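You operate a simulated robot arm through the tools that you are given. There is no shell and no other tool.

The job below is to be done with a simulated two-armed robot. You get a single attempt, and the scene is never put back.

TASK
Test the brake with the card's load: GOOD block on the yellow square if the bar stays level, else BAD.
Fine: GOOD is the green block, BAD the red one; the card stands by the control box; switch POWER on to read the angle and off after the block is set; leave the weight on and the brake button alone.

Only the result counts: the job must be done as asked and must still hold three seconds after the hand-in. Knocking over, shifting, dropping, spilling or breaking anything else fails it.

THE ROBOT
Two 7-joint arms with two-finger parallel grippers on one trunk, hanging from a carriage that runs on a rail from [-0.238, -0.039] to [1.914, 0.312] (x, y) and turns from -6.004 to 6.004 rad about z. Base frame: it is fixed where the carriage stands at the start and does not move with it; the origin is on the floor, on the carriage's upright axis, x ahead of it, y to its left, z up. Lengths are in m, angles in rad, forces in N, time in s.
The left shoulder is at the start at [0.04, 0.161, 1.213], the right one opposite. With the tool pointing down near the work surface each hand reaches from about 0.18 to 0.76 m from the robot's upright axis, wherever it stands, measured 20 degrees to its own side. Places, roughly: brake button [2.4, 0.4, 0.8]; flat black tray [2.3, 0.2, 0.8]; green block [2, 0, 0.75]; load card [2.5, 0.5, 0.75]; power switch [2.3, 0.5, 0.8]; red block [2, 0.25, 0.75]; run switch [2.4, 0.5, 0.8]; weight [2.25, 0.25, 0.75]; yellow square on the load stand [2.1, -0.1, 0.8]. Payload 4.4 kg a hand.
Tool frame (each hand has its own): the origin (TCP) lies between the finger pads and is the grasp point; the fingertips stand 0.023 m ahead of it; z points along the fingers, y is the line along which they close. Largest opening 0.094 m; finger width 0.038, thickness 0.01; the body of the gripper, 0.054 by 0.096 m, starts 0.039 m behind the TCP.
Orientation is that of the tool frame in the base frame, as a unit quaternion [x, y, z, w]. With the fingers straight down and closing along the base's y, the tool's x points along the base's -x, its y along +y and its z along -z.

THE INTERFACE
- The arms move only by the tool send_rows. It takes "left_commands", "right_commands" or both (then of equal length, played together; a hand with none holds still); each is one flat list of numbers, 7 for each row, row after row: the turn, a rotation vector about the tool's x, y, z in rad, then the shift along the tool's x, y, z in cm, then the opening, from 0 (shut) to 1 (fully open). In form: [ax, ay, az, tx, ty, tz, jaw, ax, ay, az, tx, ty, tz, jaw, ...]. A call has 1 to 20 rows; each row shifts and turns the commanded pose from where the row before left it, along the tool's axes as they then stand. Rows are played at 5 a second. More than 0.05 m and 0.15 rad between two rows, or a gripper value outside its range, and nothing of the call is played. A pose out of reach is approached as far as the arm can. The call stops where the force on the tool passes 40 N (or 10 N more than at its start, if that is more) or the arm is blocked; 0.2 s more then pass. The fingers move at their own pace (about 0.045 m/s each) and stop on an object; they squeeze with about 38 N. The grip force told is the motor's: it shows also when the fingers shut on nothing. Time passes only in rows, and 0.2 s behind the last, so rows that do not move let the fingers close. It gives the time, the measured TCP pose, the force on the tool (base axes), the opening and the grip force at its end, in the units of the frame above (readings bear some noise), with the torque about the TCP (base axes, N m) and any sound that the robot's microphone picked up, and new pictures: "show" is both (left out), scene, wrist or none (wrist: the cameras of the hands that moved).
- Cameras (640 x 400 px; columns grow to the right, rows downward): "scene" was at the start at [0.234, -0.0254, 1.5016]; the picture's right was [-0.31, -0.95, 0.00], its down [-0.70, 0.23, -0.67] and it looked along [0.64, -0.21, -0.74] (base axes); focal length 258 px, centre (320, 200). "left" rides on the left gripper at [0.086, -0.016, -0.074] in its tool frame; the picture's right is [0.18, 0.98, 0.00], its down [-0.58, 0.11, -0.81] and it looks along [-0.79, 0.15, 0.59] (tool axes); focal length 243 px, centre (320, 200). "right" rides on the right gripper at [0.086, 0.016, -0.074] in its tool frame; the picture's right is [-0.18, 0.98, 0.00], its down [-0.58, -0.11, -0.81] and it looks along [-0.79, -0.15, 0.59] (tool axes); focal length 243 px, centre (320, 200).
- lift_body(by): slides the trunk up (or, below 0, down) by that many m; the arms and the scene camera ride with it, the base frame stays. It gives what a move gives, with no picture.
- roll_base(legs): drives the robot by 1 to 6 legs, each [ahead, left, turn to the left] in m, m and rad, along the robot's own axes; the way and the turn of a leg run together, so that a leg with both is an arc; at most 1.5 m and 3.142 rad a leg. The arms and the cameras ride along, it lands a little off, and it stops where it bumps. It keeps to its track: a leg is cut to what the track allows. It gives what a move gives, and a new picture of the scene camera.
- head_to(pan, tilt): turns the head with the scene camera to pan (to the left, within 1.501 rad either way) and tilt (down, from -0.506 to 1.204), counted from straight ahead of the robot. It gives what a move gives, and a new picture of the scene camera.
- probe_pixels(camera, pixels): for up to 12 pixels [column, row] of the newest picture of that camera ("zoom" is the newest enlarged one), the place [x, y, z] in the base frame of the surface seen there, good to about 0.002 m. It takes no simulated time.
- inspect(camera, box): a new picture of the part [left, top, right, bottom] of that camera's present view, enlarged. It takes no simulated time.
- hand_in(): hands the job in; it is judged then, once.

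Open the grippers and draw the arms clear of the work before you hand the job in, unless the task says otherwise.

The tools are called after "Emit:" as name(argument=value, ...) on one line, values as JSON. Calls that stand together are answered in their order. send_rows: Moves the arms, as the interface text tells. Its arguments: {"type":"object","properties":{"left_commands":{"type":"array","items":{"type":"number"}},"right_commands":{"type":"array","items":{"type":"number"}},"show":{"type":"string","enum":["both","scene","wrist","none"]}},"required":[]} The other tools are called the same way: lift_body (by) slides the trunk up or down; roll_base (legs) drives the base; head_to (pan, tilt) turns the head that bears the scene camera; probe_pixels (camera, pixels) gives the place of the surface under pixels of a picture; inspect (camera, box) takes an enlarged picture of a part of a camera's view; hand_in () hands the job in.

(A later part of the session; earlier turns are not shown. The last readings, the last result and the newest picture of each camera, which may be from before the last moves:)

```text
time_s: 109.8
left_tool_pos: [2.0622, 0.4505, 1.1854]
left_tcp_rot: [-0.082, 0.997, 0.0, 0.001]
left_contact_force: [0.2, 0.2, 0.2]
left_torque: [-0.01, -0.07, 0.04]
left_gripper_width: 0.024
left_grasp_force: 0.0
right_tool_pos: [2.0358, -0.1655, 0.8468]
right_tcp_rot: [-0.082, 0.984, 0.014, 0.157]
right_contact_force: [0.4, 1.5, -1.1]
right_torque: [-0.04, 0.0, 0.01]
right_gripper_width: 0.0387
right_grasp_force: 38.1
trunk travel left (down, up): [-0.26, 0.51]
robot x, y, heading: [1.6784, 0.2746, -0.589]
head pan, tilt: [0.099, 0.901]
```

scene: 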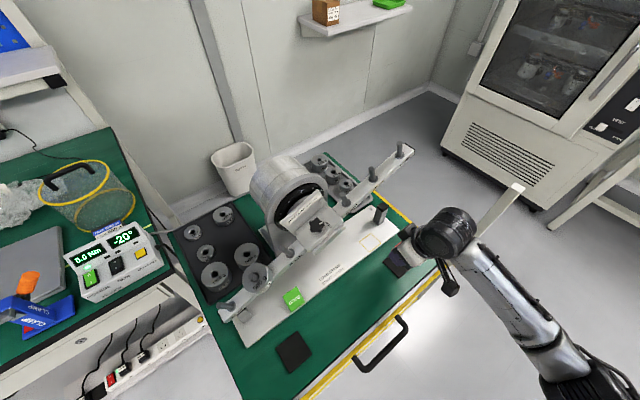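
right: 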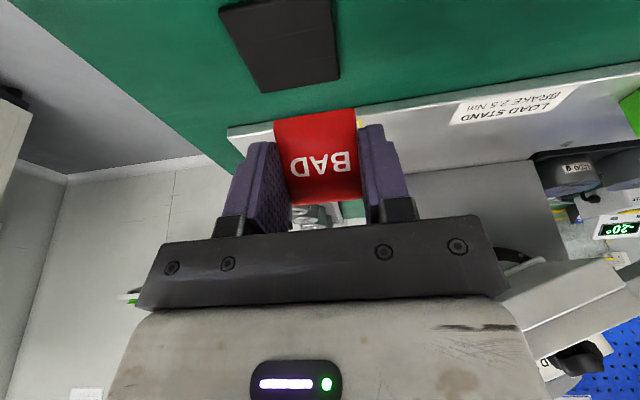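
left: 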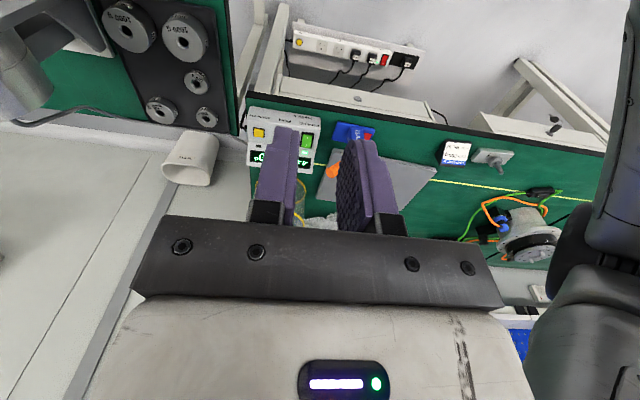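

Now at u≈1.981, v≈-0.498. I correct 5 mm left and move 6 cm ahead at this height, then look at the square relative to the block.

Emit:
send_rows(right_commands=[0, 0, 0, -1.9, 0.52, 0.62, 0.2, 0, 0, 0, -1.9, 0, 0.62, 0.2, 0, 0, 0, -1.9, 0, 0.62, 0.2, 0, 0, 0, 0, 0, 0, 0.2], show="both")

Emit:
inspect(camera="right", box=[200, 40, 440, 220])

Emit:
inspect(camera="scene", box=[330, 130, 490, 290])

```text
time_s: 110.8
left_tool_pos: [2.0619, 0.4494, 1.1866]
left_tcp_rot: [-0.083, 0.997, -0.001, 0.001]
left_contact_force: [-0.8, 0.2, 0.6]
left_torque: [-0.02, -0.02, 0.03]
left_gripper_width: 0.0236
left_grasp_force: 0.1
right_tool_pos: [2.0908, -0.1476, 0.8459]
right_tcp_rot: [-0.082, 0.984, 0.015, 0.157]
right_contact_force: [-0.1, -0.8, -0.7]
right_torque: [0.0, 0.02, 0.04]
right_gripper_width: 0.0389
right_grasp_force: 38.1
trunk travel left (down, up): [-0.26, 0.51]
robot x, y, heading: [1.6825, 0.277, -0.595]
head pan, tilt: [0.099, 0.901]
```

scene: 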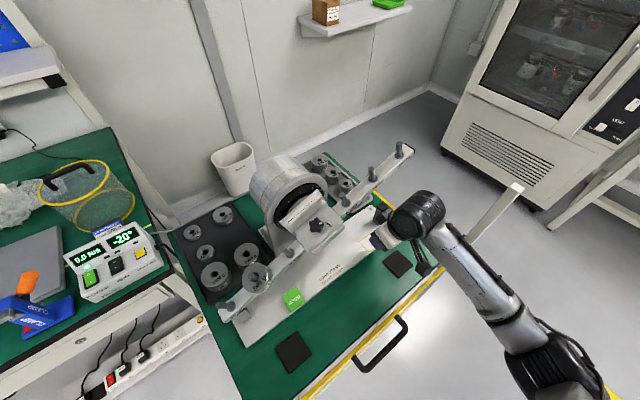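
right: 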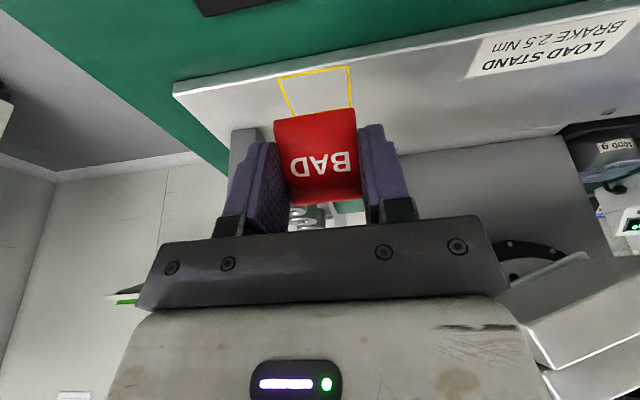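

```text
2.22 times, centred on (320, 130) of right
```

zoom: 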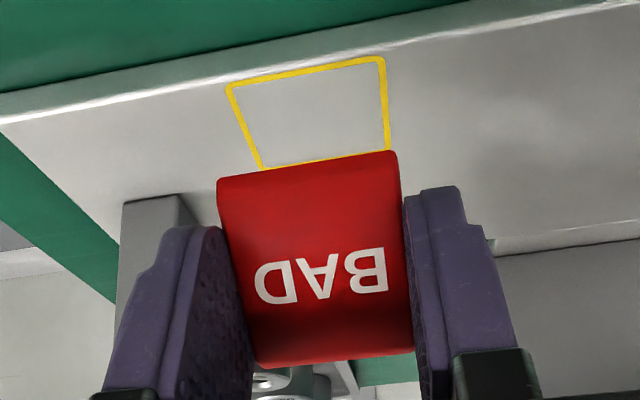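

```text
2.50 times, centred on (410, 210) of scene
```

zoom: 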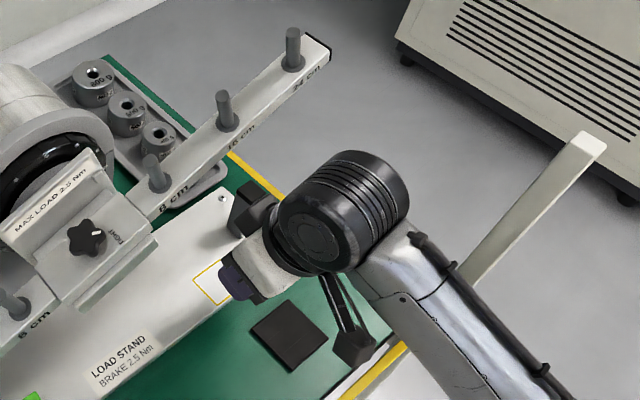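

The square's far part shows ahead of the block in the right view. I probe the square's corners and the block's bottom front edge in this camera for relative alignment.

Emit:
inspect(camera="right", box=[200, 40, 440, 220])

Emit:
probe_pixels(camera="zoom", pixels=[[229, 88], [381, 60], [388, 148], [262, 166], [229, 88], [381, 60], [388, 148], [262, 166], [224, 186], [393, 158], [224, 186], [393, 158]])

Emit:
probe_pixels(camera="zoom", pixels=[[240, 250], [403, 230], [240, 250], [403, 230], [252, 350], [408, 340], [252, 350], [408, 340], [310, 172], [310, 172], [310, 180], [330, 355]])

```text
2.22 times, centred on (320, 130) of right
```

zoom: 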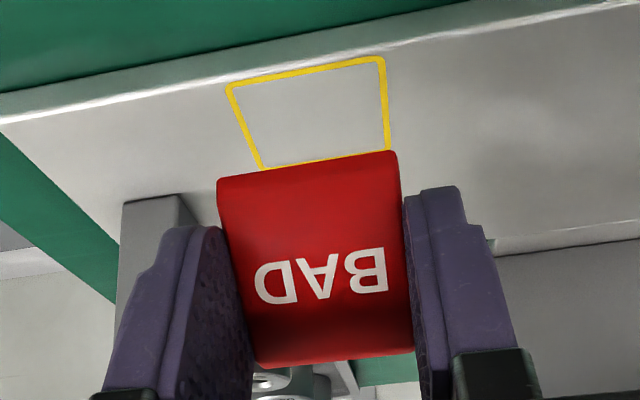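

```text
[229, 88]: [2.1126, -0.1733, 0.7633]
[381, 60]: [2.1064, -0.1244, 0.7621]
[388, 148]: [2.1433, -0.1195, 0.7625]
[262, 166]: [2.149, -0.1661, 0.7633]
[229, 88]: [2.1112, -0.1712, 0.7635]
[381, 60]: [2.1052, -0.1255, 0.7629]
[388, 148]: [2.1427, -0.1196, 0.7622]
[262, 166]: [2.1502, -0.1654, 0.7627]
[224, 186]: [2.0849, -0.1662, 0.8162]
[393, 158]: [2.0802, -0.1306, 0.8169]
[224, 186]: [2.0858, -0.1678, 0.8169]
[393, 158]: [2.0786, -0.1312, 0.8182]
```

```text
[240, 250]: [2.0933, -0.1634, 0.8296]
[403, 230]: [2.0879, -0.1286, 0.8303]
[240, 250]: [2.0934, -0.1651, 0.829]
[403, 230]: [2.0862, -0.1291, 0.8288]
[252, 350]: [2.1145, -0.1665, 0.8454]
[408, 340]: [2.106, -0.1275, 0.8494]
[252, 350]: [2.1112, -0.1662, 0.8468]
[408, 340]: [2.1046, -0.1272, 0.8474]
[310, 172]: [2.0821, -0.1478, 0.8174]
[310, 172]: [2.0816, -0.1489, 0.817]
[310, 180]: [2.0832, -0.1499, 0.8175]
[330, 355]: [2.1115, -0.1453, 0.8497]
```

In this camera: square centre u≈2.0747, v≈-0.4932; block base centre ≈6.8 mm ahead of the TCP. I move 3 cm ahead and 4 mm right, then lower 4.6 cm.

Emit:
send_rows(right_commands=[0, 0, 0, -1.417, -0.205, 0.462, 0.2, 0, 0, 0, -1.417, -0.205, 0.462, 0.2, 0, 0, 0, 0.465, 0, 1.427, 0.2, 0, 0, 0, 0.465, 0, 1.427, 0.2, 0, 0, 0, 0.31, 0, 0.951, 0.2, 0, 0, 0, 0.186, 0, 0.571, 0.2, 0, 0, 0, 0, 0, 0, 0.2, 0, 0, 0, 0, 0, 0, 0.2], show="both")

Emit:
inspect(camera="right", box=[200, 40, 440, 220])

```text
time_s: 112.6
left_tool_pos: [2.0617, 0.45, 1.186]
left_tcp_rot: [-0.082, 0.997, 0.0, 0.001]
left_contact_force: [0.3, -0.1, 0.7]
left_torque: [0.0, -0.03, -0.04]
left_gripper_width: 0.0238
left_grasp_force: 0.1
right_tool_pos: [2.1245, -0.1451, 0.8013]
right_tcp_rot: [-0.082, 0.984, 0.014, 0.156]
right_contact_force: [-0.5, 0.2, -0.3]
right_torque: [0.0, -0.03, -0.02]
right_gripper_width: 0.0388
right_grasp_force: 37.9
trunk travel left (down, up): [-0.26, 0.51]
robot x, y, heading: [1.6831, 0.2732, -0.59]
head pan, tilt: [0.099, 0.901]
```

scene: 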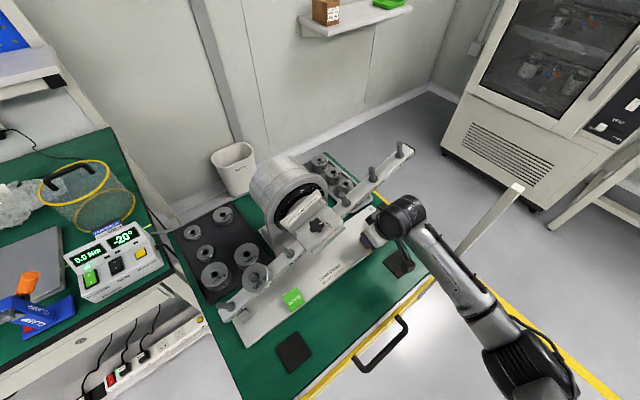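
right: 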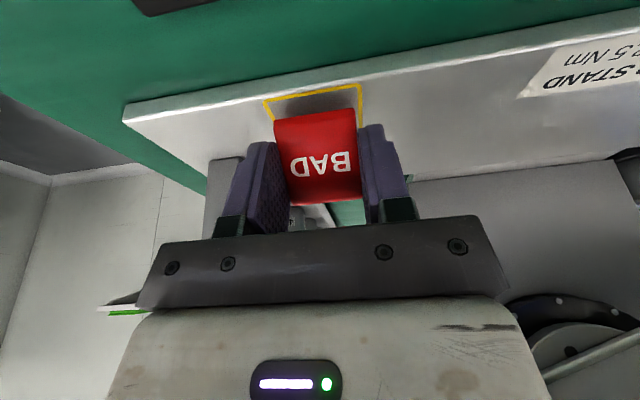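

```text
2.22 times, centred on (320, 130) of right
```

zoom: 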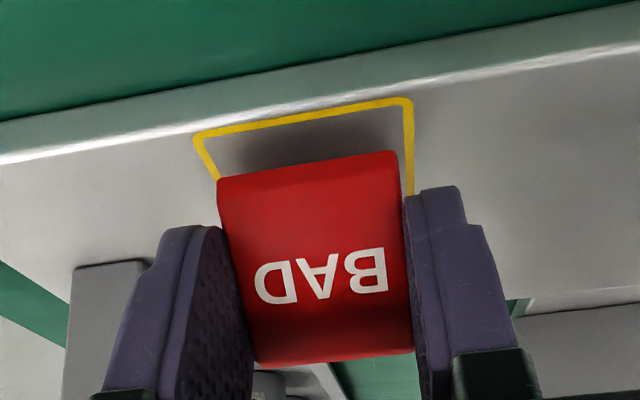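

Block is ~7 mm above the plate. I probe the square's front corners and sides against the block's front bottom edge again.

Emit:
probe_pixels(camera="zoom", pixels=[[197, 137], [410, 102], [197, 137], [410, 102], [222, 186], [393, 159], [222, 186], [393, 159], [207, 160], [408, 170], [300, 120], [300, 120]])

Emit:
probe_pixels(camera="zoom", pixels=[[197, 137], [410, 102], [197, 137], [410, 102], [222, 186], [393, 159], [222, 186], [393, 159], [207, 160], [408, 170], [300, 120], [300, 120]])

```text
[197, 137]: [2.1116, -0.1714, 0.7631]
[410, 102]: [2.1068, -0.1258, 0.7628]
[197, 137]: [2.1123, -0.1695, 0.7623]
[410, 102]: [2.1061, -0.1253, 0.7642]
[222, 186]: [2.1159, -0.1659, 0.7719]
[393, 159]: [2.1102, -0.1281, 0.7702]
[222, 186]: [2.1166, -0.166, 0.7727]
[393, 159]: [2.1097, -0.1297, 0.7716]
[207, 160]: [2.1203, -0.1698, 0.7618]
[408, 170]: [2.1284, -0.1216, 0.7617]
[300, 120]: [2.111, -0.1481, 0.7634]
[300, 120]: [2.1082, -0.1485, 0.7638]
```

```text
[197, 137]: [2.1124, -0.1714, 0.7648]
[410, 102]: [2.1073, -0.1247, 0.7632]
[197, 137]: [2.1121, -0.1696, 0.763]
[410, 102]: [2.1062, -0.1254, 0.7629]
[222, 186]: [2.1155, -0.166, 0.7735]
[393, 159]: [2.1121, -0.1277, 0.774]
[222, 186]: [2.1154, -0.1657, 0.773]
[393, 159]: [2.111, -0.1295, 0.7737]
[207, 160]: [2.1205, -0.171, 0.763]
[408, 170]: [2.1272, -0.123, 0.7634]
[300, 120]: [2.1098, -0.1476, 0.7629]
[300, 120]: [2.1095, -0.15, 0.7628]
```

Block base centre is within ~1 mm of the square's centre. I shift it 1.2 mm back and lower 6 mm.

Emit:
send_rows(right_commands=[0, 0, 0, 0.114, 0, -0.037, 0.2, 0, 0, 0, 0.093, 0, 0.285, 0.2, 0, 0, 0, 0.093, 0, 0.285, 0.2, 0, 0, 0, 0, 0, 0, 0.2], show="none")

Emit:
send_rows(right_commands=[0, 0, 0, 0.016, 0, 0.048, 0.2, 0, 0, 0, 0.016, 0, 0.048, 0.2, 0, 0, 0, 0, 0, 0, 0.2], show="wrist")

Emit:
inspect(camera="right", box=[200, 40, 440, 220])

```text
time_s: 113.6
left_tool_pos: [2.0629, 0.4507, 1.1861]
left_tcp_rot: [-0.082, 0.997, -0.001, 0.0]
left_contact_force: [0.0, -0.5, -0.3]
left_torque: [0.0, -0.02, 0.03]
left_gripper_width: 0.0241
left_grasp_force: 0.1
right_tool_pos: [2.1238, -0.1452, 0.7961]
right_tcp_rot: [-0.082, 0.984, 0.014, 0.157]
right_contact_force: [0.1, -0.1, 0.0]
right_torque: [0.01, -0.03, 0.04]
right_gripper_width: 0.039
right_grasp_force: 38.5
trunk travel left (down, up): [-0.26, 0.51]
robot x, y, heading: [1.6826, 0.2744, -0.592]
head pan, tilt: [0.099, 0.901]
```

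```text
time_s: 114.4
left_tool_pos: [2.0635, 0.4511, 1.1859]
left_tcp_rot: [-0.084, 0.997, -0.001, 0.0]
left_contact_force: [-0.6, 0.6, 0.5]
left_torque: [0.02, -0.02, -0.02]
left_gripper_width: 0.024
left_grasp_force: 0.0
right_tool_pos: [2.1228, -0.146, 0.7945]
right_tcp_rot: [-0.082, 0.984, 0.014, 0.157]
right_contact_force: [-0.8, -0.8, -0.7]
right_torque: [-0.01, 0.0, -0.02]
right_gripper_width: 0.0389
right_grasp_force: 38.1
trunk travel left (down, up): [-0.26, 0.51]
robot x, y, heading: [1.6809, 0.273, -0.592]
head pan, tilt: [0.099, 0.901]
```

right: 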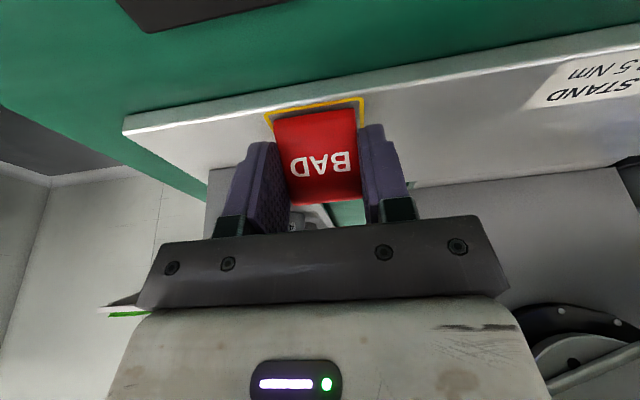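

```text
2.22 times, centred on (320, 130) of right
```

zoom: 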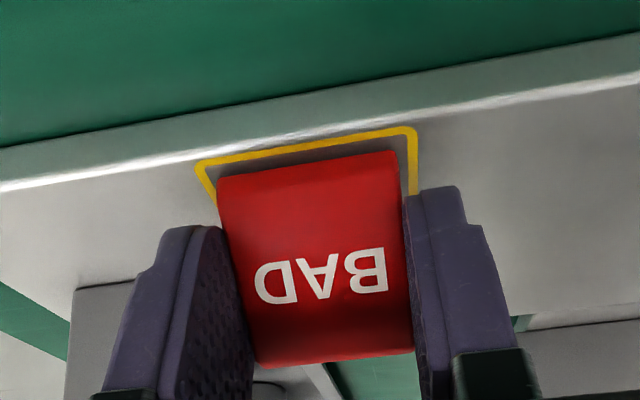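

About 1–2 mm above the plate. I lower in 0.5 mm rows until the contact shows.

Emit:
send_rows(right_commands=[0, 0, 0, 0.016, 0, 0.048, 0.2, 0, 0, 0, 0.016, 0, 0.048, 0.2, 0, 0, 0, 0, 0, 0, 0.2], show="none")

Emit:
send_rows(right_commands=[0, 0, 0, 0.016, 0, 0.048, 0.2, 0, 0, 0, 0, 0, 0, 0.2], show="none")

```text
time_s: 115.2
left_tool_pos: [2.0619, 0.4503, 1.1863]
left_tcp_rot: [-0.082, 0.997, -0.001, 0.001]
left_contact_force: [-0.5, 0.4, 1.0]
left_torque: [0.02, 0.0, 0.01]
left_gripper_width: 0.024
left_grasp_force: 0.1
right_tool_pos: [2.1222, -0.1467, 0.7942]
right_tcp_rot: [-0.082, 0.984, 0.013, 0.157]
right_contact_force: [-0.6, -0.3, 0.2]
right_torque: [0.01, 0.03, 0.03]
right_gripper_width: 0.0389
right_grasp_force: 37.7
trunk travel left (down, up): [-0.26, 0.51]
robot x, y, heading: [1.682, 0.2712, -0.591]
head pan, tilt: [0.099, 0.901]
```

```text
time_s: 115.8
left_tool_pos: [2.0627, 0.4509, 1.1855]
left_tcp_rot: [-0.083, 0.997, -0.001, 0.0]
left_contact_force: [-0.2, 0.7, 0.2]
left_torque: [0.06, 0.0, 0.01]
left_gripper_width: 0.024
left_grasp_force: 0.0
right_tool_pos: [2.1214, -0.1465, 0.7941]
right_tcp_rot: [-0.082, 0.984, 0.014, 0.156]
right_contact_force: [-0.2, 0.3, -0.5]
right_torque: [-0.01, 0.04, 0.02]
right_gripper_width: 0.0388
right_grasp_force: 37.6
trunk travel left (down, up): [-0.26, 0.51]
robot x, y, heading: [1.6785, 0.2769, -0.59]
head pan, tilt: [0.099, 0.901]
```

Not yet touching; one more millimetre in two steps.

Emit:
send_rows(right_commands=[0, 0, 0, 0.016, 0, 0.048, 0.2, 0, 0, 0, 0, 0, 0, 0.2], show="none")

Emit:
send_rows(right_commands=[0, 0, 0, 0.016, 0, 0.048, 0.2, 0, 0, 0, 0, 0, 0, 0.2], show="wrist")

Emit:
inspect(camera="right", box=[200, 40, 440, 220])

Emit:
probe_pixels(camera="zoom", pixels=[[222, 183], [393, 157], [300, 168], [300, 172], [200, 168], [414, 135], [300, 152], [300, 150], [260, 175], [350, 162], [222, 186], [393, 160]])

```text
time_s: 116.4
left_tool_pos: [2.0626, 0.4503, 1.1848]
left_tcp_rot: [-0.082, 0.997, -0.001, 0.001]
left_contact_force: [0.1, -0.6, -0.1]
left_torque: [0.0, -0.01, 0.01]
left_gripper_width: 0.0241
left_grasp_force: 0.0
right_tool_pos: [2.1203, -0.1462, 0.7941]
right_tcp_rot: [-0.081, 0.984, 0.014, 0.156]
right_contact_force: [-0.2, 0.5, -0.6]
right_torque: [-0.01, 0.0, 0.02]
right_gripper_width: 0.0386
right_grasp_force: 37.2
trunk travel left (down, up): [-0.26, 0.51]
robot x, y, heading: [1.6818, 0.274, -0.594]
head pan, tilt: [0.099, 0.901]
```

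```text
time_s: 117.0
left_tool_pos: [2.0617, 0.4491, 1.185]
left_tcp_rot: [-0.083, 0.997, 0.0, 0.001]
left_contact_force: [-0.3, -0.4, 0.2]
left_torque: [0.03, 0.02, -0.01]
left_gripper_width: 0.0239
left_grasp_force: 0.1
right_tool_pos: [2.1203, -0.1474, 0.7933]
right_tcp_rot: [-0.082, 0.984, 0.014, 0.157]
right_contact_force: [-0.6, 0.6, 4.3]
right_torque: [-0.04, 0.0, -0.06]
right_gripper_width: 0.0389
right_grasp_force: 37.9
trunk travel left (down, up): [-0.26, 0.51]
robot x, y, heading: [1.68, 0.278, -0.592]
head pan, tilt: [0.099, 0.901]
```

right: 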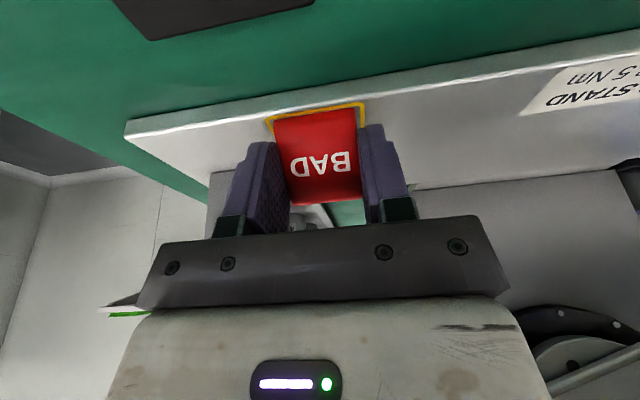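

```text
2.22 times, centred on (320, 130) of right
```

zoom: 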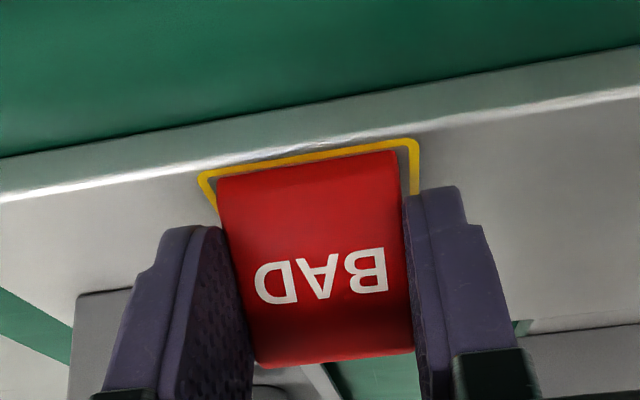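

```text
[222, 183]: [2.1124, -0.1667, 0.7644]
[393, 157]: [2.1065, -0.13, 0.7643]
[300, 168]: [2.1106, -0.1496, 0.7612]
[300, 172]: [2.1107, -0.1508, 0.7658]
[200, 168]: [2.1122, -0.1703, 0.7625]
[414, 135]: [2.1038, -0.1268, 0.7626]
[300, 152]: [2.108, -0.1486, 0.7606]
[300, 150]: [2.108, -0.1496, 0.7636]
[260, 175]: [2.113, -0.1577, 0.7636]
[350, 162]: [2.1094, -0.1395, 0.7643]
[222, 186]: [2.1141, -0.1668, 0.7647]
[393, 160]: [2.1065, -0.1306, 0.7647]
```

Contact (+4.3 N): the block rests on the plate, centred in the yellow outline. I open the gripper to release it.

Emit:
send_rows(right_commands=[0, 0, 0, 0, 0, 0, 0.55, 0, 0, 0, 0, 0, 0, 0.58, 0, 0, 0, 0, 0, 0, 0.58], show="wrist")

Emit:
inspect(camera="right", box=[200, 40, 440, 220])

```text
time_s: 117.8
left_tool_pos: [2.0621, 0.4508, 1.1859]
left_tcp_rot: [-0.083, 0.997, 0.0, 0.001]
left_contact_force: [-0.2, 0.4, 0.2]
left_torque: [0.0, -0.02, -0.04]
left_gripper_width: 0.0241
left_grasp_force: 0.0
right_tool_pos: [2.1207, -0.1463, 0.7932]
right_tcp_rot: [-0.081, 0.984, 0.013, 0.157]
right_contact_force: [0.5, -0.1, 0.2]
right_torque: [0.01, 0.02, 0.0]
right_gripper_width: 0.0543
right_grasp_force: 0.0
trunk travel left (down, up): [-0.26, 0.51]
robot x, y, heading: [1.6804, 0.2761, -0.594]
head pan, tilt: [0.099, 0.901]
```

right: 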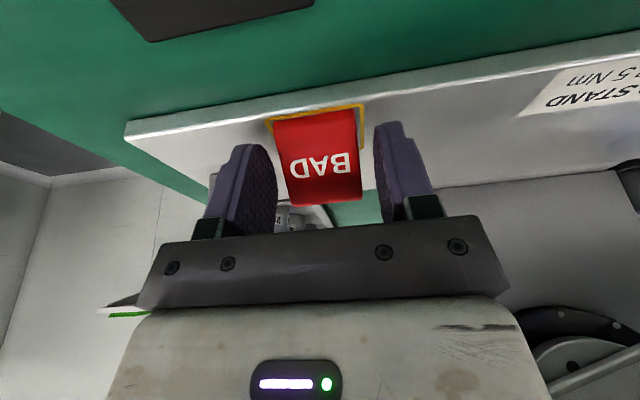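

```text
2.22 times, centred on (320, 130) of right
```

zoom: 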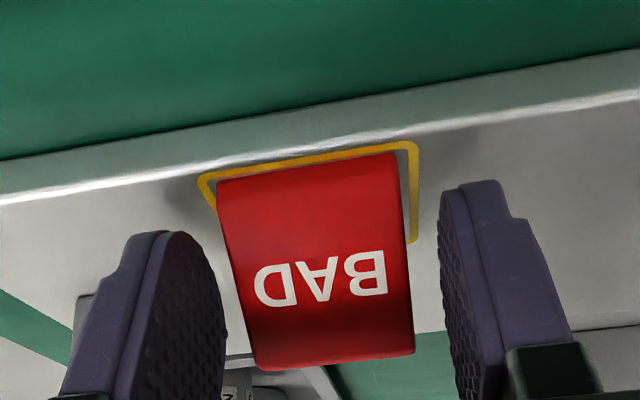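

The block stands inside the yellow square. I withdraw the right hand: 3 mm up, then straight back 9 cm and up.

Emit:
send_rows(right_commands=[0, 0, 0, -0.093, 0, -0.285, 0.58, 0, 0, 0, 1.427, 0, -0.465, 0.58, 0, 0, 0, 2.38, 0, -0.775, 0.58, 0, 0, 0, 2.38, 0, -0.775, 0.58, 0, 0, 0, 2.38, 0, -0.775, 0.58, 0, 0, 0, -1.24, 0, -3.8, 0.58, 0, 0, 0, -1.24, 0, -3.8, 0.58, 0, 0, 0, -1.24, 0, -3.8, 0.58, 0, 0, 0, 0, 0, 0, 0.58], show="both")

Emit:
inspect(camera="scene", box=[220, 190, 420, 330])

```text
time_s: 119.8
left_tool_pos: [2.0614, 0.4509, 1.1847]
left_tcp_rot: [-0.083, 0.997, -0.001, 0.001]
left_contact_force: [0.2, 0.8, -0.1]
left_torque: [-0.01, 0.0, 0.01]
left_gripper_width: 0.0239
left_grasp_force: 0.0
right_tool_pos: [2.0301, -0.1587, 0.9163]
right_tcp_rot: [-0.082, 0.984, 0.015, 0.156]
right_contact_force: [-0.6, 0.1, 0.2]
right_torque: [-0.02, -0.05, -0.01]
right_gripper_width: 0.0546
right_grasp_force: 0.0
trunk travel left (down, up): [-0.26, 0.51]
robot x, y, heading: [1.6805, 0.274, -0.589]
head pan, tilt: [0.099, 0.901]
```

scene: 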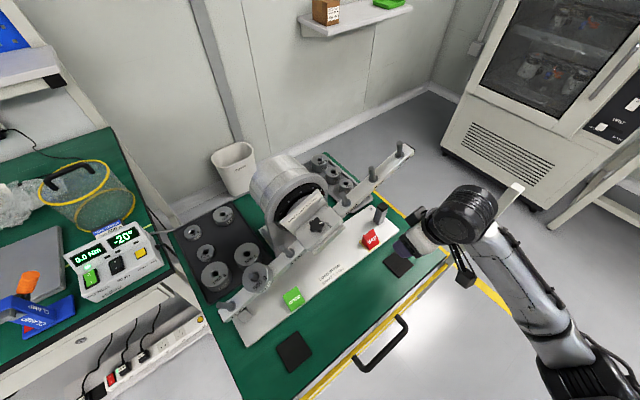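
right: 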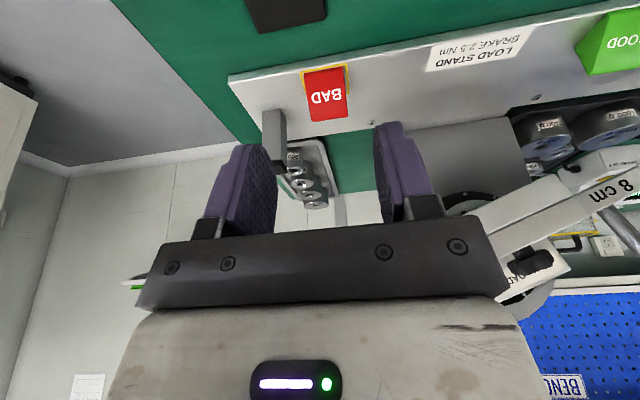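

```text
2.86 times, centred on (320, 260) of scene
```

zoom: 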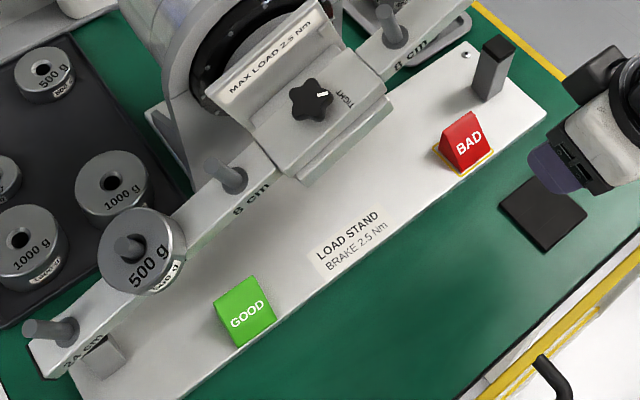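

BAD is on the yellow square; GOOD and the weight are in place. Next POWER off: I re-measure the rocker from the current scene view (≈(92,275)).

Emit:
inspect(camera="scene", box=[70, 235, 160, 300])

```text
6.15 times, centred on (115, 268) of scene
```

zoom: 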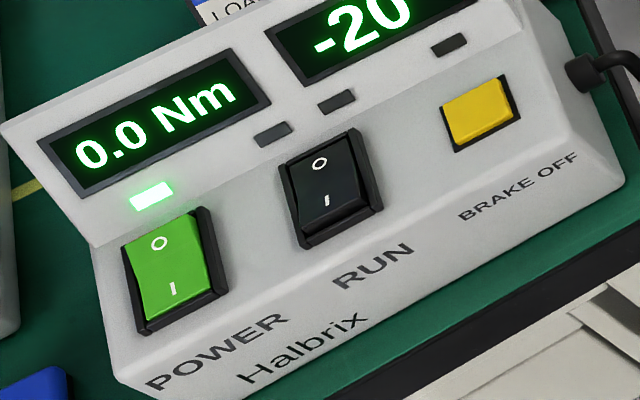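

I probe the rocker's O end, I end, frame, panel and nearby slope.

Emit:
probe_pixels(camera="zoom", pixels=[[160, 235], [158, 245], [165, 260], [170, 285], [172, 300], [135, 250], [190, 230], [245, 210], [150, 195], [100, 240], [160, 235], [158, 245]])

Emit:
probe_pixels(camera="zoom", pixels=[[140, 250], [185, 228], [165, 228], [150, 310], [205, 290], [180, 215], [120, 225], [135, 215], [195, 200], [250, 175], [80, 250], [170, 270]])

```text
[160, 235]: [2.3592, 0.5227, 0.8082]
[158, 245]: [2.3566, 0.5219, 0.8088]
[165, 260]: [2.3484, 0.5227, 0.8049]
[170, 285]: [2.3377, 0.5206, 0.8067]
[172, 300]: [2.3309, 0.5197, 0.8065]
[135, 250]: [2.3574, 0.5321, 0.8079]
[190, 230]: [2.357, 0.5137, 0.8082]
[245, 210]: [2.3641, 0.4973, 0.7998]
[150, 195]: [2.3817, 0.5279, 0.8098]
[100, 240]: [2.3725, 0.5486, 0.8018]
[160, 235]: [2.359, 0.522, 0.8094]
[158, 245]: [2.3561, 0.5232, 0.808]
```

```text
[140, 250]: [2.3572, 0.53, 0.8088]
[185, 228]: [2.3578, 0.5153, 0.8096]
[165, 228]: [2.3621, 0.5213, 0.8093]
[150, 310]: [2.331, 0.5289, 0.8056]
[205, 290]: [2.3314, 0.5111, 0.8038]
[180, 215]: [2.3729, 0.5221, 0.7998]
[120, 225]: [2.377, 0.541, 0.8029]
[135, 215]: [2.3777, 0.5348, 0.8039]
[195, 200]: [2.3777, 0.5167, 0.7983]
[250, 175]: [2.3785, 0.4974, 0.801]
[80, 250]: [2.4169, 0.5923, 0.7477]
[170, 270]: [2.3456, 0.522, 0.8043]
```

O end now stands at z≈0.809, centre ≈[2.3585,0.522]. I bring the left hand (24 mm opening) ahead over the switch at z≈1.185 first.

Emit:
send_rows(left_commands=[0, 0, 0, -4.3, 0.09, 0, 0.255, 0, 0, 0, -4.3, 0.09, 0, 0.255, 0, 0, 0, -4.3, 0.09, 0, 0.255, 0, 0, 0, -4.3, 0.09, 0, 0.255, 0, 0, 0, -4.3, 0.09, 0, 0.255, 0, 0, 0, -4.3, 0.1, 0, 0.255, 0, 0, 0, -4.3, 0.1, 0, 0.255, 0, 0, 0, 0, 0, 0, 0.255], show="scene")

```text
time_s: 121.6
left_tool_pos: [2.3602, 0.4942, 1.1837]
left_tcp_rot: [-0.082, 0.997, -0.001, 0.001]
left_contact_force: [0.7, 0.3, -0.2]
left_torque: [-0.01, 0.0, -0.01]
left_gripper_width: 0.024
left_grasp_force: 0.0
left hand out of reach, approached as far as the arm can: row 1, 2
right_tool_pos: [2.0296, -0.1601, 0.9159]
right_tcp_rot: [-0.081, 0.984, 0.014, 0.157]
right_contact_force: [0.3, 0.2, 0.1]
right_torque: [0.01, -0.04, -0.01]
right_gripper_width: 0.0546
right_grasp_force: 0.0
trunk travel left (down, up): [-0.26, 0.51]
robot x, y, heading: [1.6811, 0.2742, -0.589]
head pan, tilt: [0.099, 0.901]
```

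scene: 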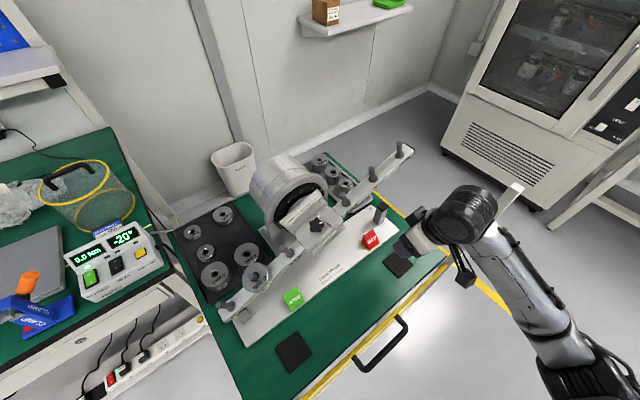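

Left TCP is at u≈2.409, v≈0.100. I turn the head toward it, shift 12 mm left and descend to z≈0.94.

Emit:
head_to(pan=0.75, tilt=0.85)

Emit:
send_rows(left_commands=[0, 0, 0, 0, 1.23, 0, 0.255, 0, 0, 0, 0, 0, 4.5, 0.255, 0, 0, 0, 0, 0, 4.5, 0.255, 0, 0, 0, 0, 0, 4.5, 0.255, 0, 0, 0, 0, 0, 4.5, 0.255, 0, 0, 0, 0, 0, 4.5, 0.255, 0, 0, 0, 0, 0, 2.0, 0.255, 0, 0, 0, 0, 0, 0, 0.255, 0, 0, 0, 0, 0, 0, 0.255], show="both")

```text
time_s: 122.6
left_tool_pos: [2.3607, 0.494, 1.182]
left_tcp_rot: [-0.083, 0.997, -0.001, 0.001]
left_contact_force: [-0.6, -0.7, 0.0]
left_torque: [0.0, -0.03, 0.01]
left_gripper_width: 0.0241
left_grasp_force: 0.1
right_tool_pos: [2.0312, -0.1593, 0.9159]
right_tcp_rot: [-0.082, 0.984, 0.014, 0.157]
right_contact_force: [-0.2, 0.8, -0.1]
right_torque: [0.0, -0.02, -0.02]
right_gripper_width: 0.0545
right_grasp_force: 0.0
trunk travel left (down, up): [-0.26, 0.51]
robot x, y, heading: [1.6781, 0.2735, -0.596]
head pan, tilt: [0.75, 0.85]
```

scene: 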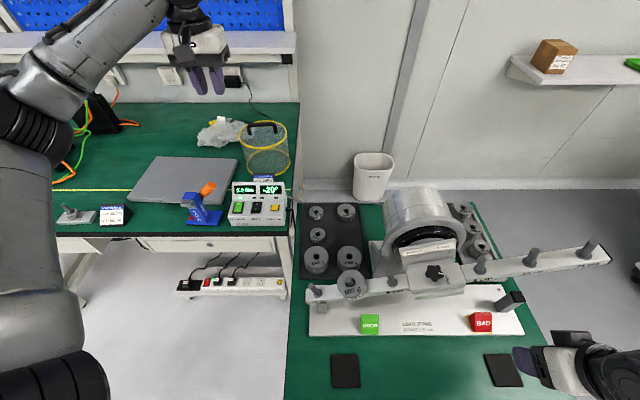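

```text
time_s: 124.6
left_tool_pos: [2.3537, 0.5041, 0.9385]
left_tcp_rot: [-0.082, 0.997, 0.0, 0.0]
left_contact_force: [0.1, 0.7, 0.3]
left_torque: [0.01, 0.02, -0.02]
left_gripper_width: 0.0239
left_grasp_force: 0.0
right_tool_pos: [2.0298, -0.1598, 0.9161]
right_tcp_rot: [-0.082, 0.984, 0.014, 0.157]
right_contact_force: [-0.1, -0.2, 0.7]
right_torque: [0.0, -0.03, -0.03]
right_gripper_width: 0.0548
right_grasp_force: 0.0
trunk travel left (down, up): [-0.26, 0.51]
robot x, y, heading: [1.6794, 0.2737, -0.592]
head pan, tilt: [0.75, 0.85]
```

scene: 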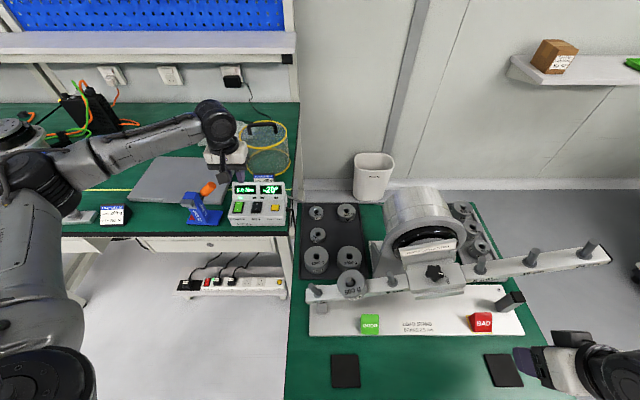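
left: 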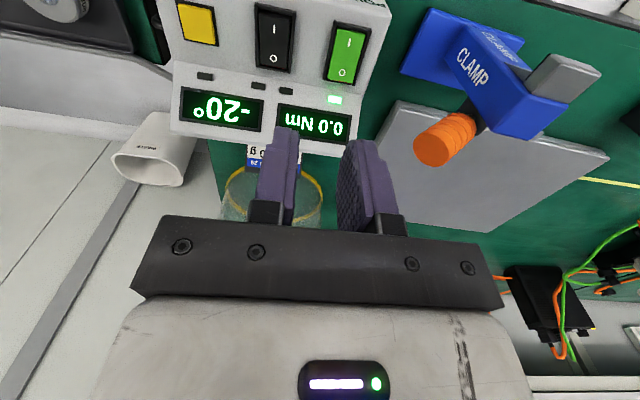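

TCP at u≈2.4045, v≈0.1105. I correct 5.5 mm ahead and 1.5 mm left and descend to z≈0.85.

Emit:
send_rows(left_commands=[0, 0, 0, -0.55, 0.15, 0, 0.255, 0, 0, 0, 0, 0, 4.5, 0.255, 0, 0, 0, 0, 0, 4.3, 0.255, 0, 0, 0, 0, 0, 0, 0.255, 0, 0, 0, 0, 0, 0, 0.255], show="both")

Emit:
inspect(camera="left", box=[220, 40, 460, 220])

Emit:
inspect(camera="scene", box=[180, 140, 300, 235])

```text
time_s: 125.8
left_tool_pos: [2.363, 0.5089, 0.8517]
left_tcp_rot: [-0.083, 0.997, -0.001, 0.001]
left_contact_force: [0.7, 0.7, 1.5]
left_torque: [0.0, 0.04, 0.0]
left_gripper_width: 0.0239
left_grasp_force: 0.1
right_tool_pos: [2.03, -0.1593, 0.9159]
right_tcp_rot: [-0.082, 0.984, 0.014, 0.157]
right_contact_force: [-0.5, 0.0, -0.5]
right_torque: [0.04, -0.01, -0.01]
right_gripper_width: 0.0543
right_grasp_force: 0.0
trunk travel left (down, up): [-0.26, 0.51]
robot x, y, heading: [1.6794, 0.2749, -0.59]
head pan, tilt: [0.75, 0.85]
```

scene: 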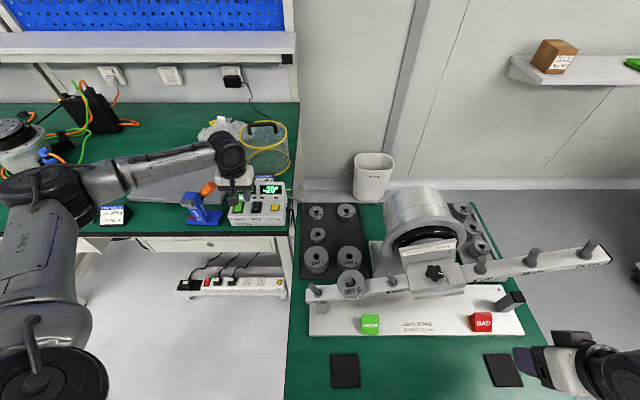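
left: 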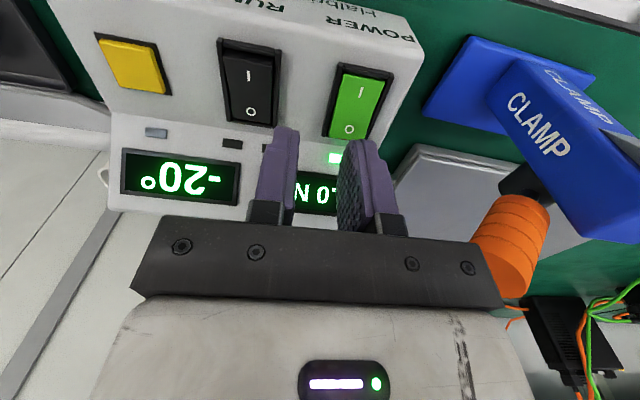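

```text
2.22 times, centred on (340, 130) of left
```

zoom: 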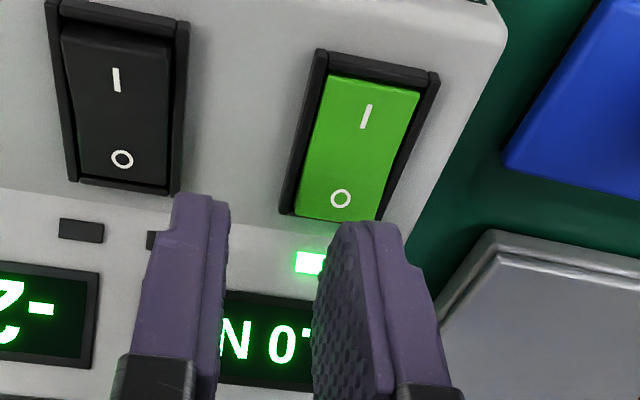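

```text
4.21 times, centred on (240, 188) of scene
```

zoom: 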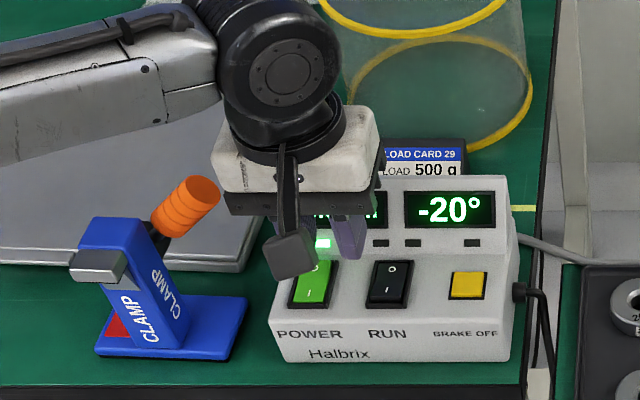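

TCP is at u≈2.4145, so I move 4.5 mm back, then lower in small steps to press the "O" end.

Emit:
send_rows(left_commands=[0, 0, 0, 0.45, -0.15, 0, 0.255, 0, 0, 0, 0, 0, 1.2, 0.255, 0, 0, 0, 0, 0, 0, 0.255], show="none")

```text
time_s: 126.6
left_tool_pos: [2.3591, 0.5054, 0.8389]
left_tcp_rot: [-0.083, 0.997, -0.001, 0.001]
left_contact_force: [-0.4, 0.1, 0.9]
left_torque: [0.0, 0.0, -0.02]
left_gripper_width: 0.0238
left_grasp_force: 0.1
right_tool_pos: [2.0296, -0.1602, 0.9156]
right_tcp_rot: [-0.082, 0.984, 0.014, 0.156]
right_contact_force: [0.2, 0.4, 0.1]
right_torque: [-0.01, 0.01, 0.01]
right_gripper_width: 0.0545
right_grasp_force: 0.3
trunk travel left (down, up): [-0.26, 0.51]
robot x, y, heading: [1.6809, 0.2726, -0.591]
head pan, tilt: [0.75, 0.85]
```

At u≈2.410, v≈0.111, tips ≈7 mm above the rocker. I press down about 10 mm in 3 mm rows.

Emit:
send_rows(left_commands=[0, 0, 0, 0, 0, 0.3, 0.255, 0, 0, 0, 0, 0, 0.3, 0.255, 0, 0, 0, 0, 0, 0.3, 0.255, 0, 0, 0, 0, 0, 0.2, 0.255], show="both")

Emit:
inspect(camera="scene", box=[180, 140, 300, 235])

```text
time_s: 127.7
left_tool_pos: [2.3596, 0.5057, 0.8334]
left_tcp_rot: [-0.083, 0.997, -0.003, 0.002]
left_contact_force: [-6.3, 0.4, 12.0]
left_torque: [0.23, 0.26, 0.06]
left_gripper_width: 0.0244
left_grasp_force: 0.6
right_tool_pos: [2.0308, -0.1596, 0.9152]
right_tcp_rot: [-0.082, 0.984, 0.014, 0.157]
right_contact_force: [0.3, -1.1, 0.1]
right_torque: [0.0, -0.01, 0.0]
right_gripper_width: 0.0547
right_grasp_force: 0.0
trunk travel left (down, up): [-0.26, 0.51]
robot x, y, heading: [1.6797, 0.2723, -0.597]
head pan, tilt: [0.75, 0.85]
stopped in row 4 (left hand): the force on the tool passed its limit at 44 N (the readings are from after the stop); the commanded pose is now the measured one
```

scene: 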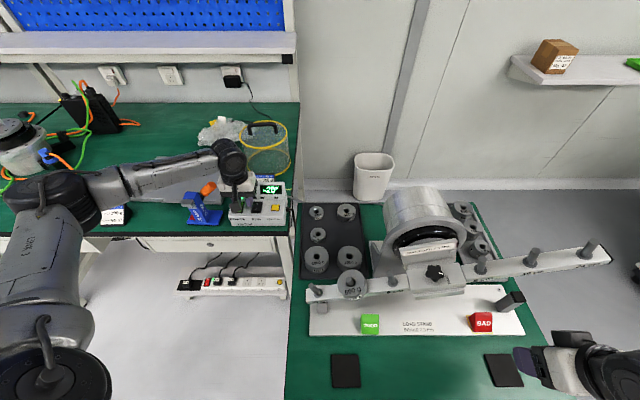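
left: 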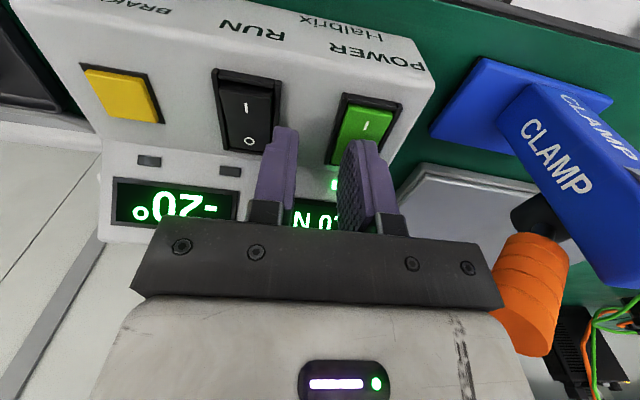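

```text
4.21 times, centred on (240, 188) of scene
```

zoom: 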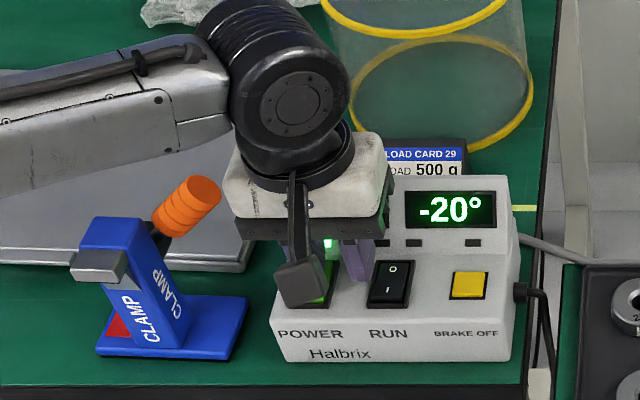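

Still on (-20°, LED lit): I pressed only ~10 mm from the pivot, too little leverage. I lift 1 cm, shift 5.5 mm further toward the O end and press again.

Emit:
send_rows(left_commands=[0, 0, 0, 0, 0, -1.0, 0.255, 0, 0, 0, -0.55, 0, 0, 0.255, 0, 0, 0, 0, 0, 0, 0.255], show="wrist")

Emit:
inspect(camera="left", box=[220, 60, 460, 240])

```text
time_s: 128.5
left_tool_pos: [2.364, 0.5063, 0.8423]
left_tcp_rot: [-0.083, 0.997, -0.004, 0.001]
left_contact_force: [0.3, -0.2, -0.2]
left_torque: [0.01, -0.01, 0.0]
left_gripper_width: 0.0239
left_grasp_force: 0.1
right_tool_pos: [2.0302, -0.1602, 0.9161]
right_tcp_rot: [-0.082, 0.984, 0.014, 0.156]
right_contact_force: [-0.4, 0.2, 0.0]
right_torque: [0.0, 0.01, -0.01]
right_gripper_width: 0.0547
right_grasp_force: 0.2
trunk travel left (down, up): [-0.26, 0.51]
robot x, y, heading: [1.6823, 0.275, -0.593]
head pan, tilt: [0.75, 0.85]
```

left: 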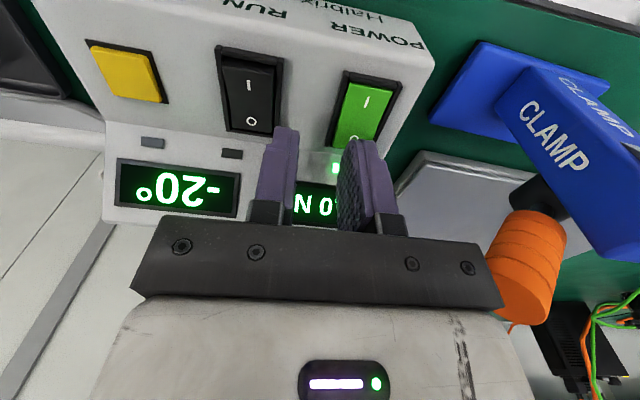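

```text
2.22 times, centred on (340, 150) of left
```

zoom: 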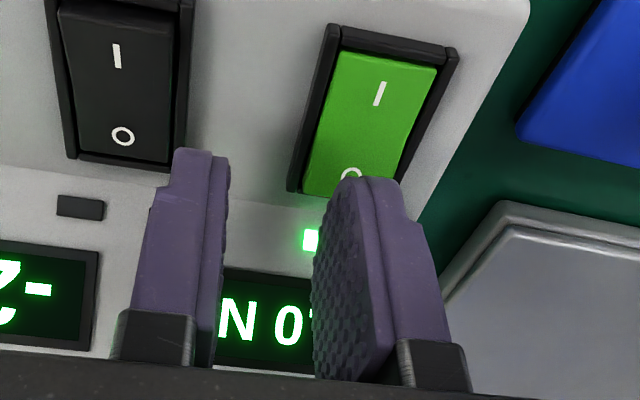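

Now at u≈2.415, v≈0.111, right over the O end. I press down again in small rows.

Emit:
send_rows(left_commands=[0, 0, 0, 0, 0, 0.7, 0.255, 0, 0, 0, 0, 0, 0.3, 0.255, 0, 0, 0, 0, 0, 0.3, 0.255, 0, 0, 0, 0, 0, 0.3, 0.255], show="both")

Emit:
inspect(camera="scene", box=[180, 140, 300, 235])

```text
time_s: 129.4
left_tool_pos: [2.364, 0.5052, 0.8324]
left_tcp_rot: [-0.084, 0.996, -0.005, 0.003]
left_contact_force: [-6.5, 0.9, 12.2]
left_torque: [0.2, 0.38, 0.12]
left_gripper_width: 0.0248
left_grasp_force: 0.6
right_tool_pos: [2.0305, -0.1599, 0.9161]
right_tcp_rot: [-0.083, 0.984, 0.014, 0.156]
right_contact_force: [0.4, -0.7, 0.3]
right_torque: [-0.04, -0.01, -0.02]
right_gripper_width: 0.0546
right_grasp_force: 0.0
trunk travel left (down, up): [-0.26, 0.51]
robot x, y, heading: [1.681, 0.2726, -0.591]
head pan, tilt: [0.75, 0.85]
stopped in row 4 (left hand): the force on the tool passed its limit at 47 N (the readings are from after the stop); the commanded pose is now the measured one
```

scene: 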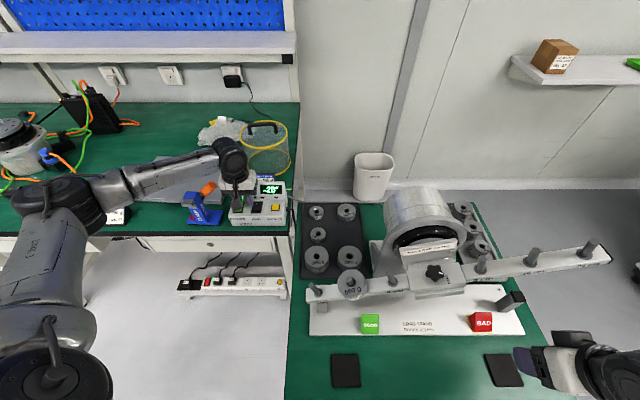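
left: 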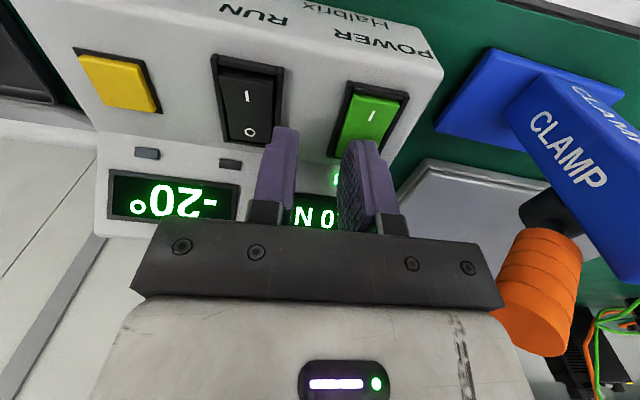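

```text
4.21 times, centred on (240, 188) of scene
```

zoom: 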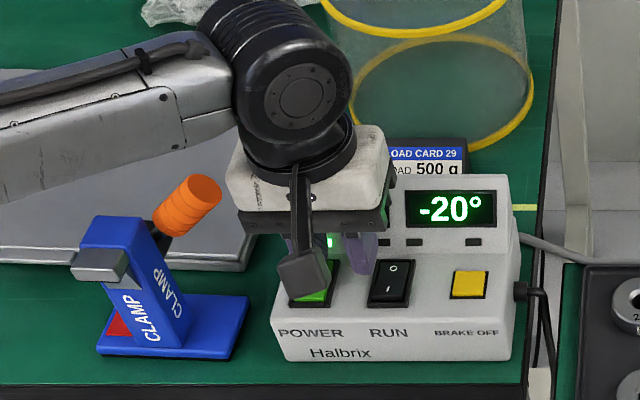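

Still on. I look closely at the contact from the left camera and at the rocker's state while the finger rests on it.

Emit:
inspect(camera="left", box=[310, 70, 430, 200])

Emit:
inspect(camera="scene", box=[225, 180, 275, 220])

```text
3.08 times, centred on (370, 135) of left
```

zoom: 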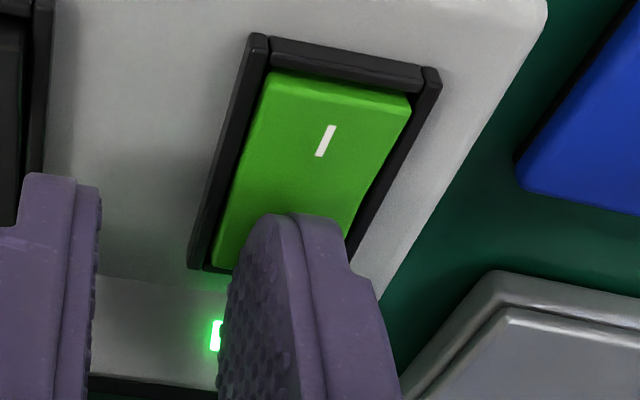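

```text
10.00 times, centred on (250, 200) of scene
```

zoom: 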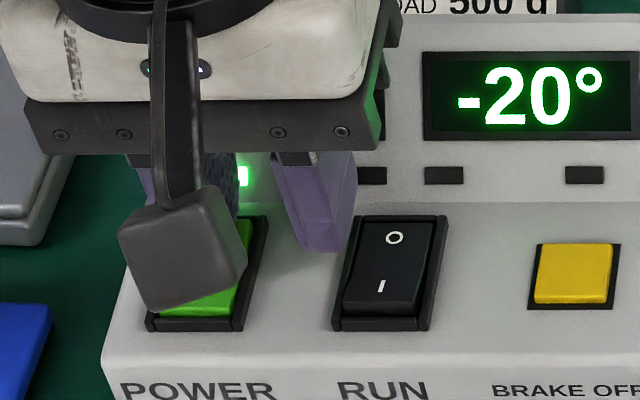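

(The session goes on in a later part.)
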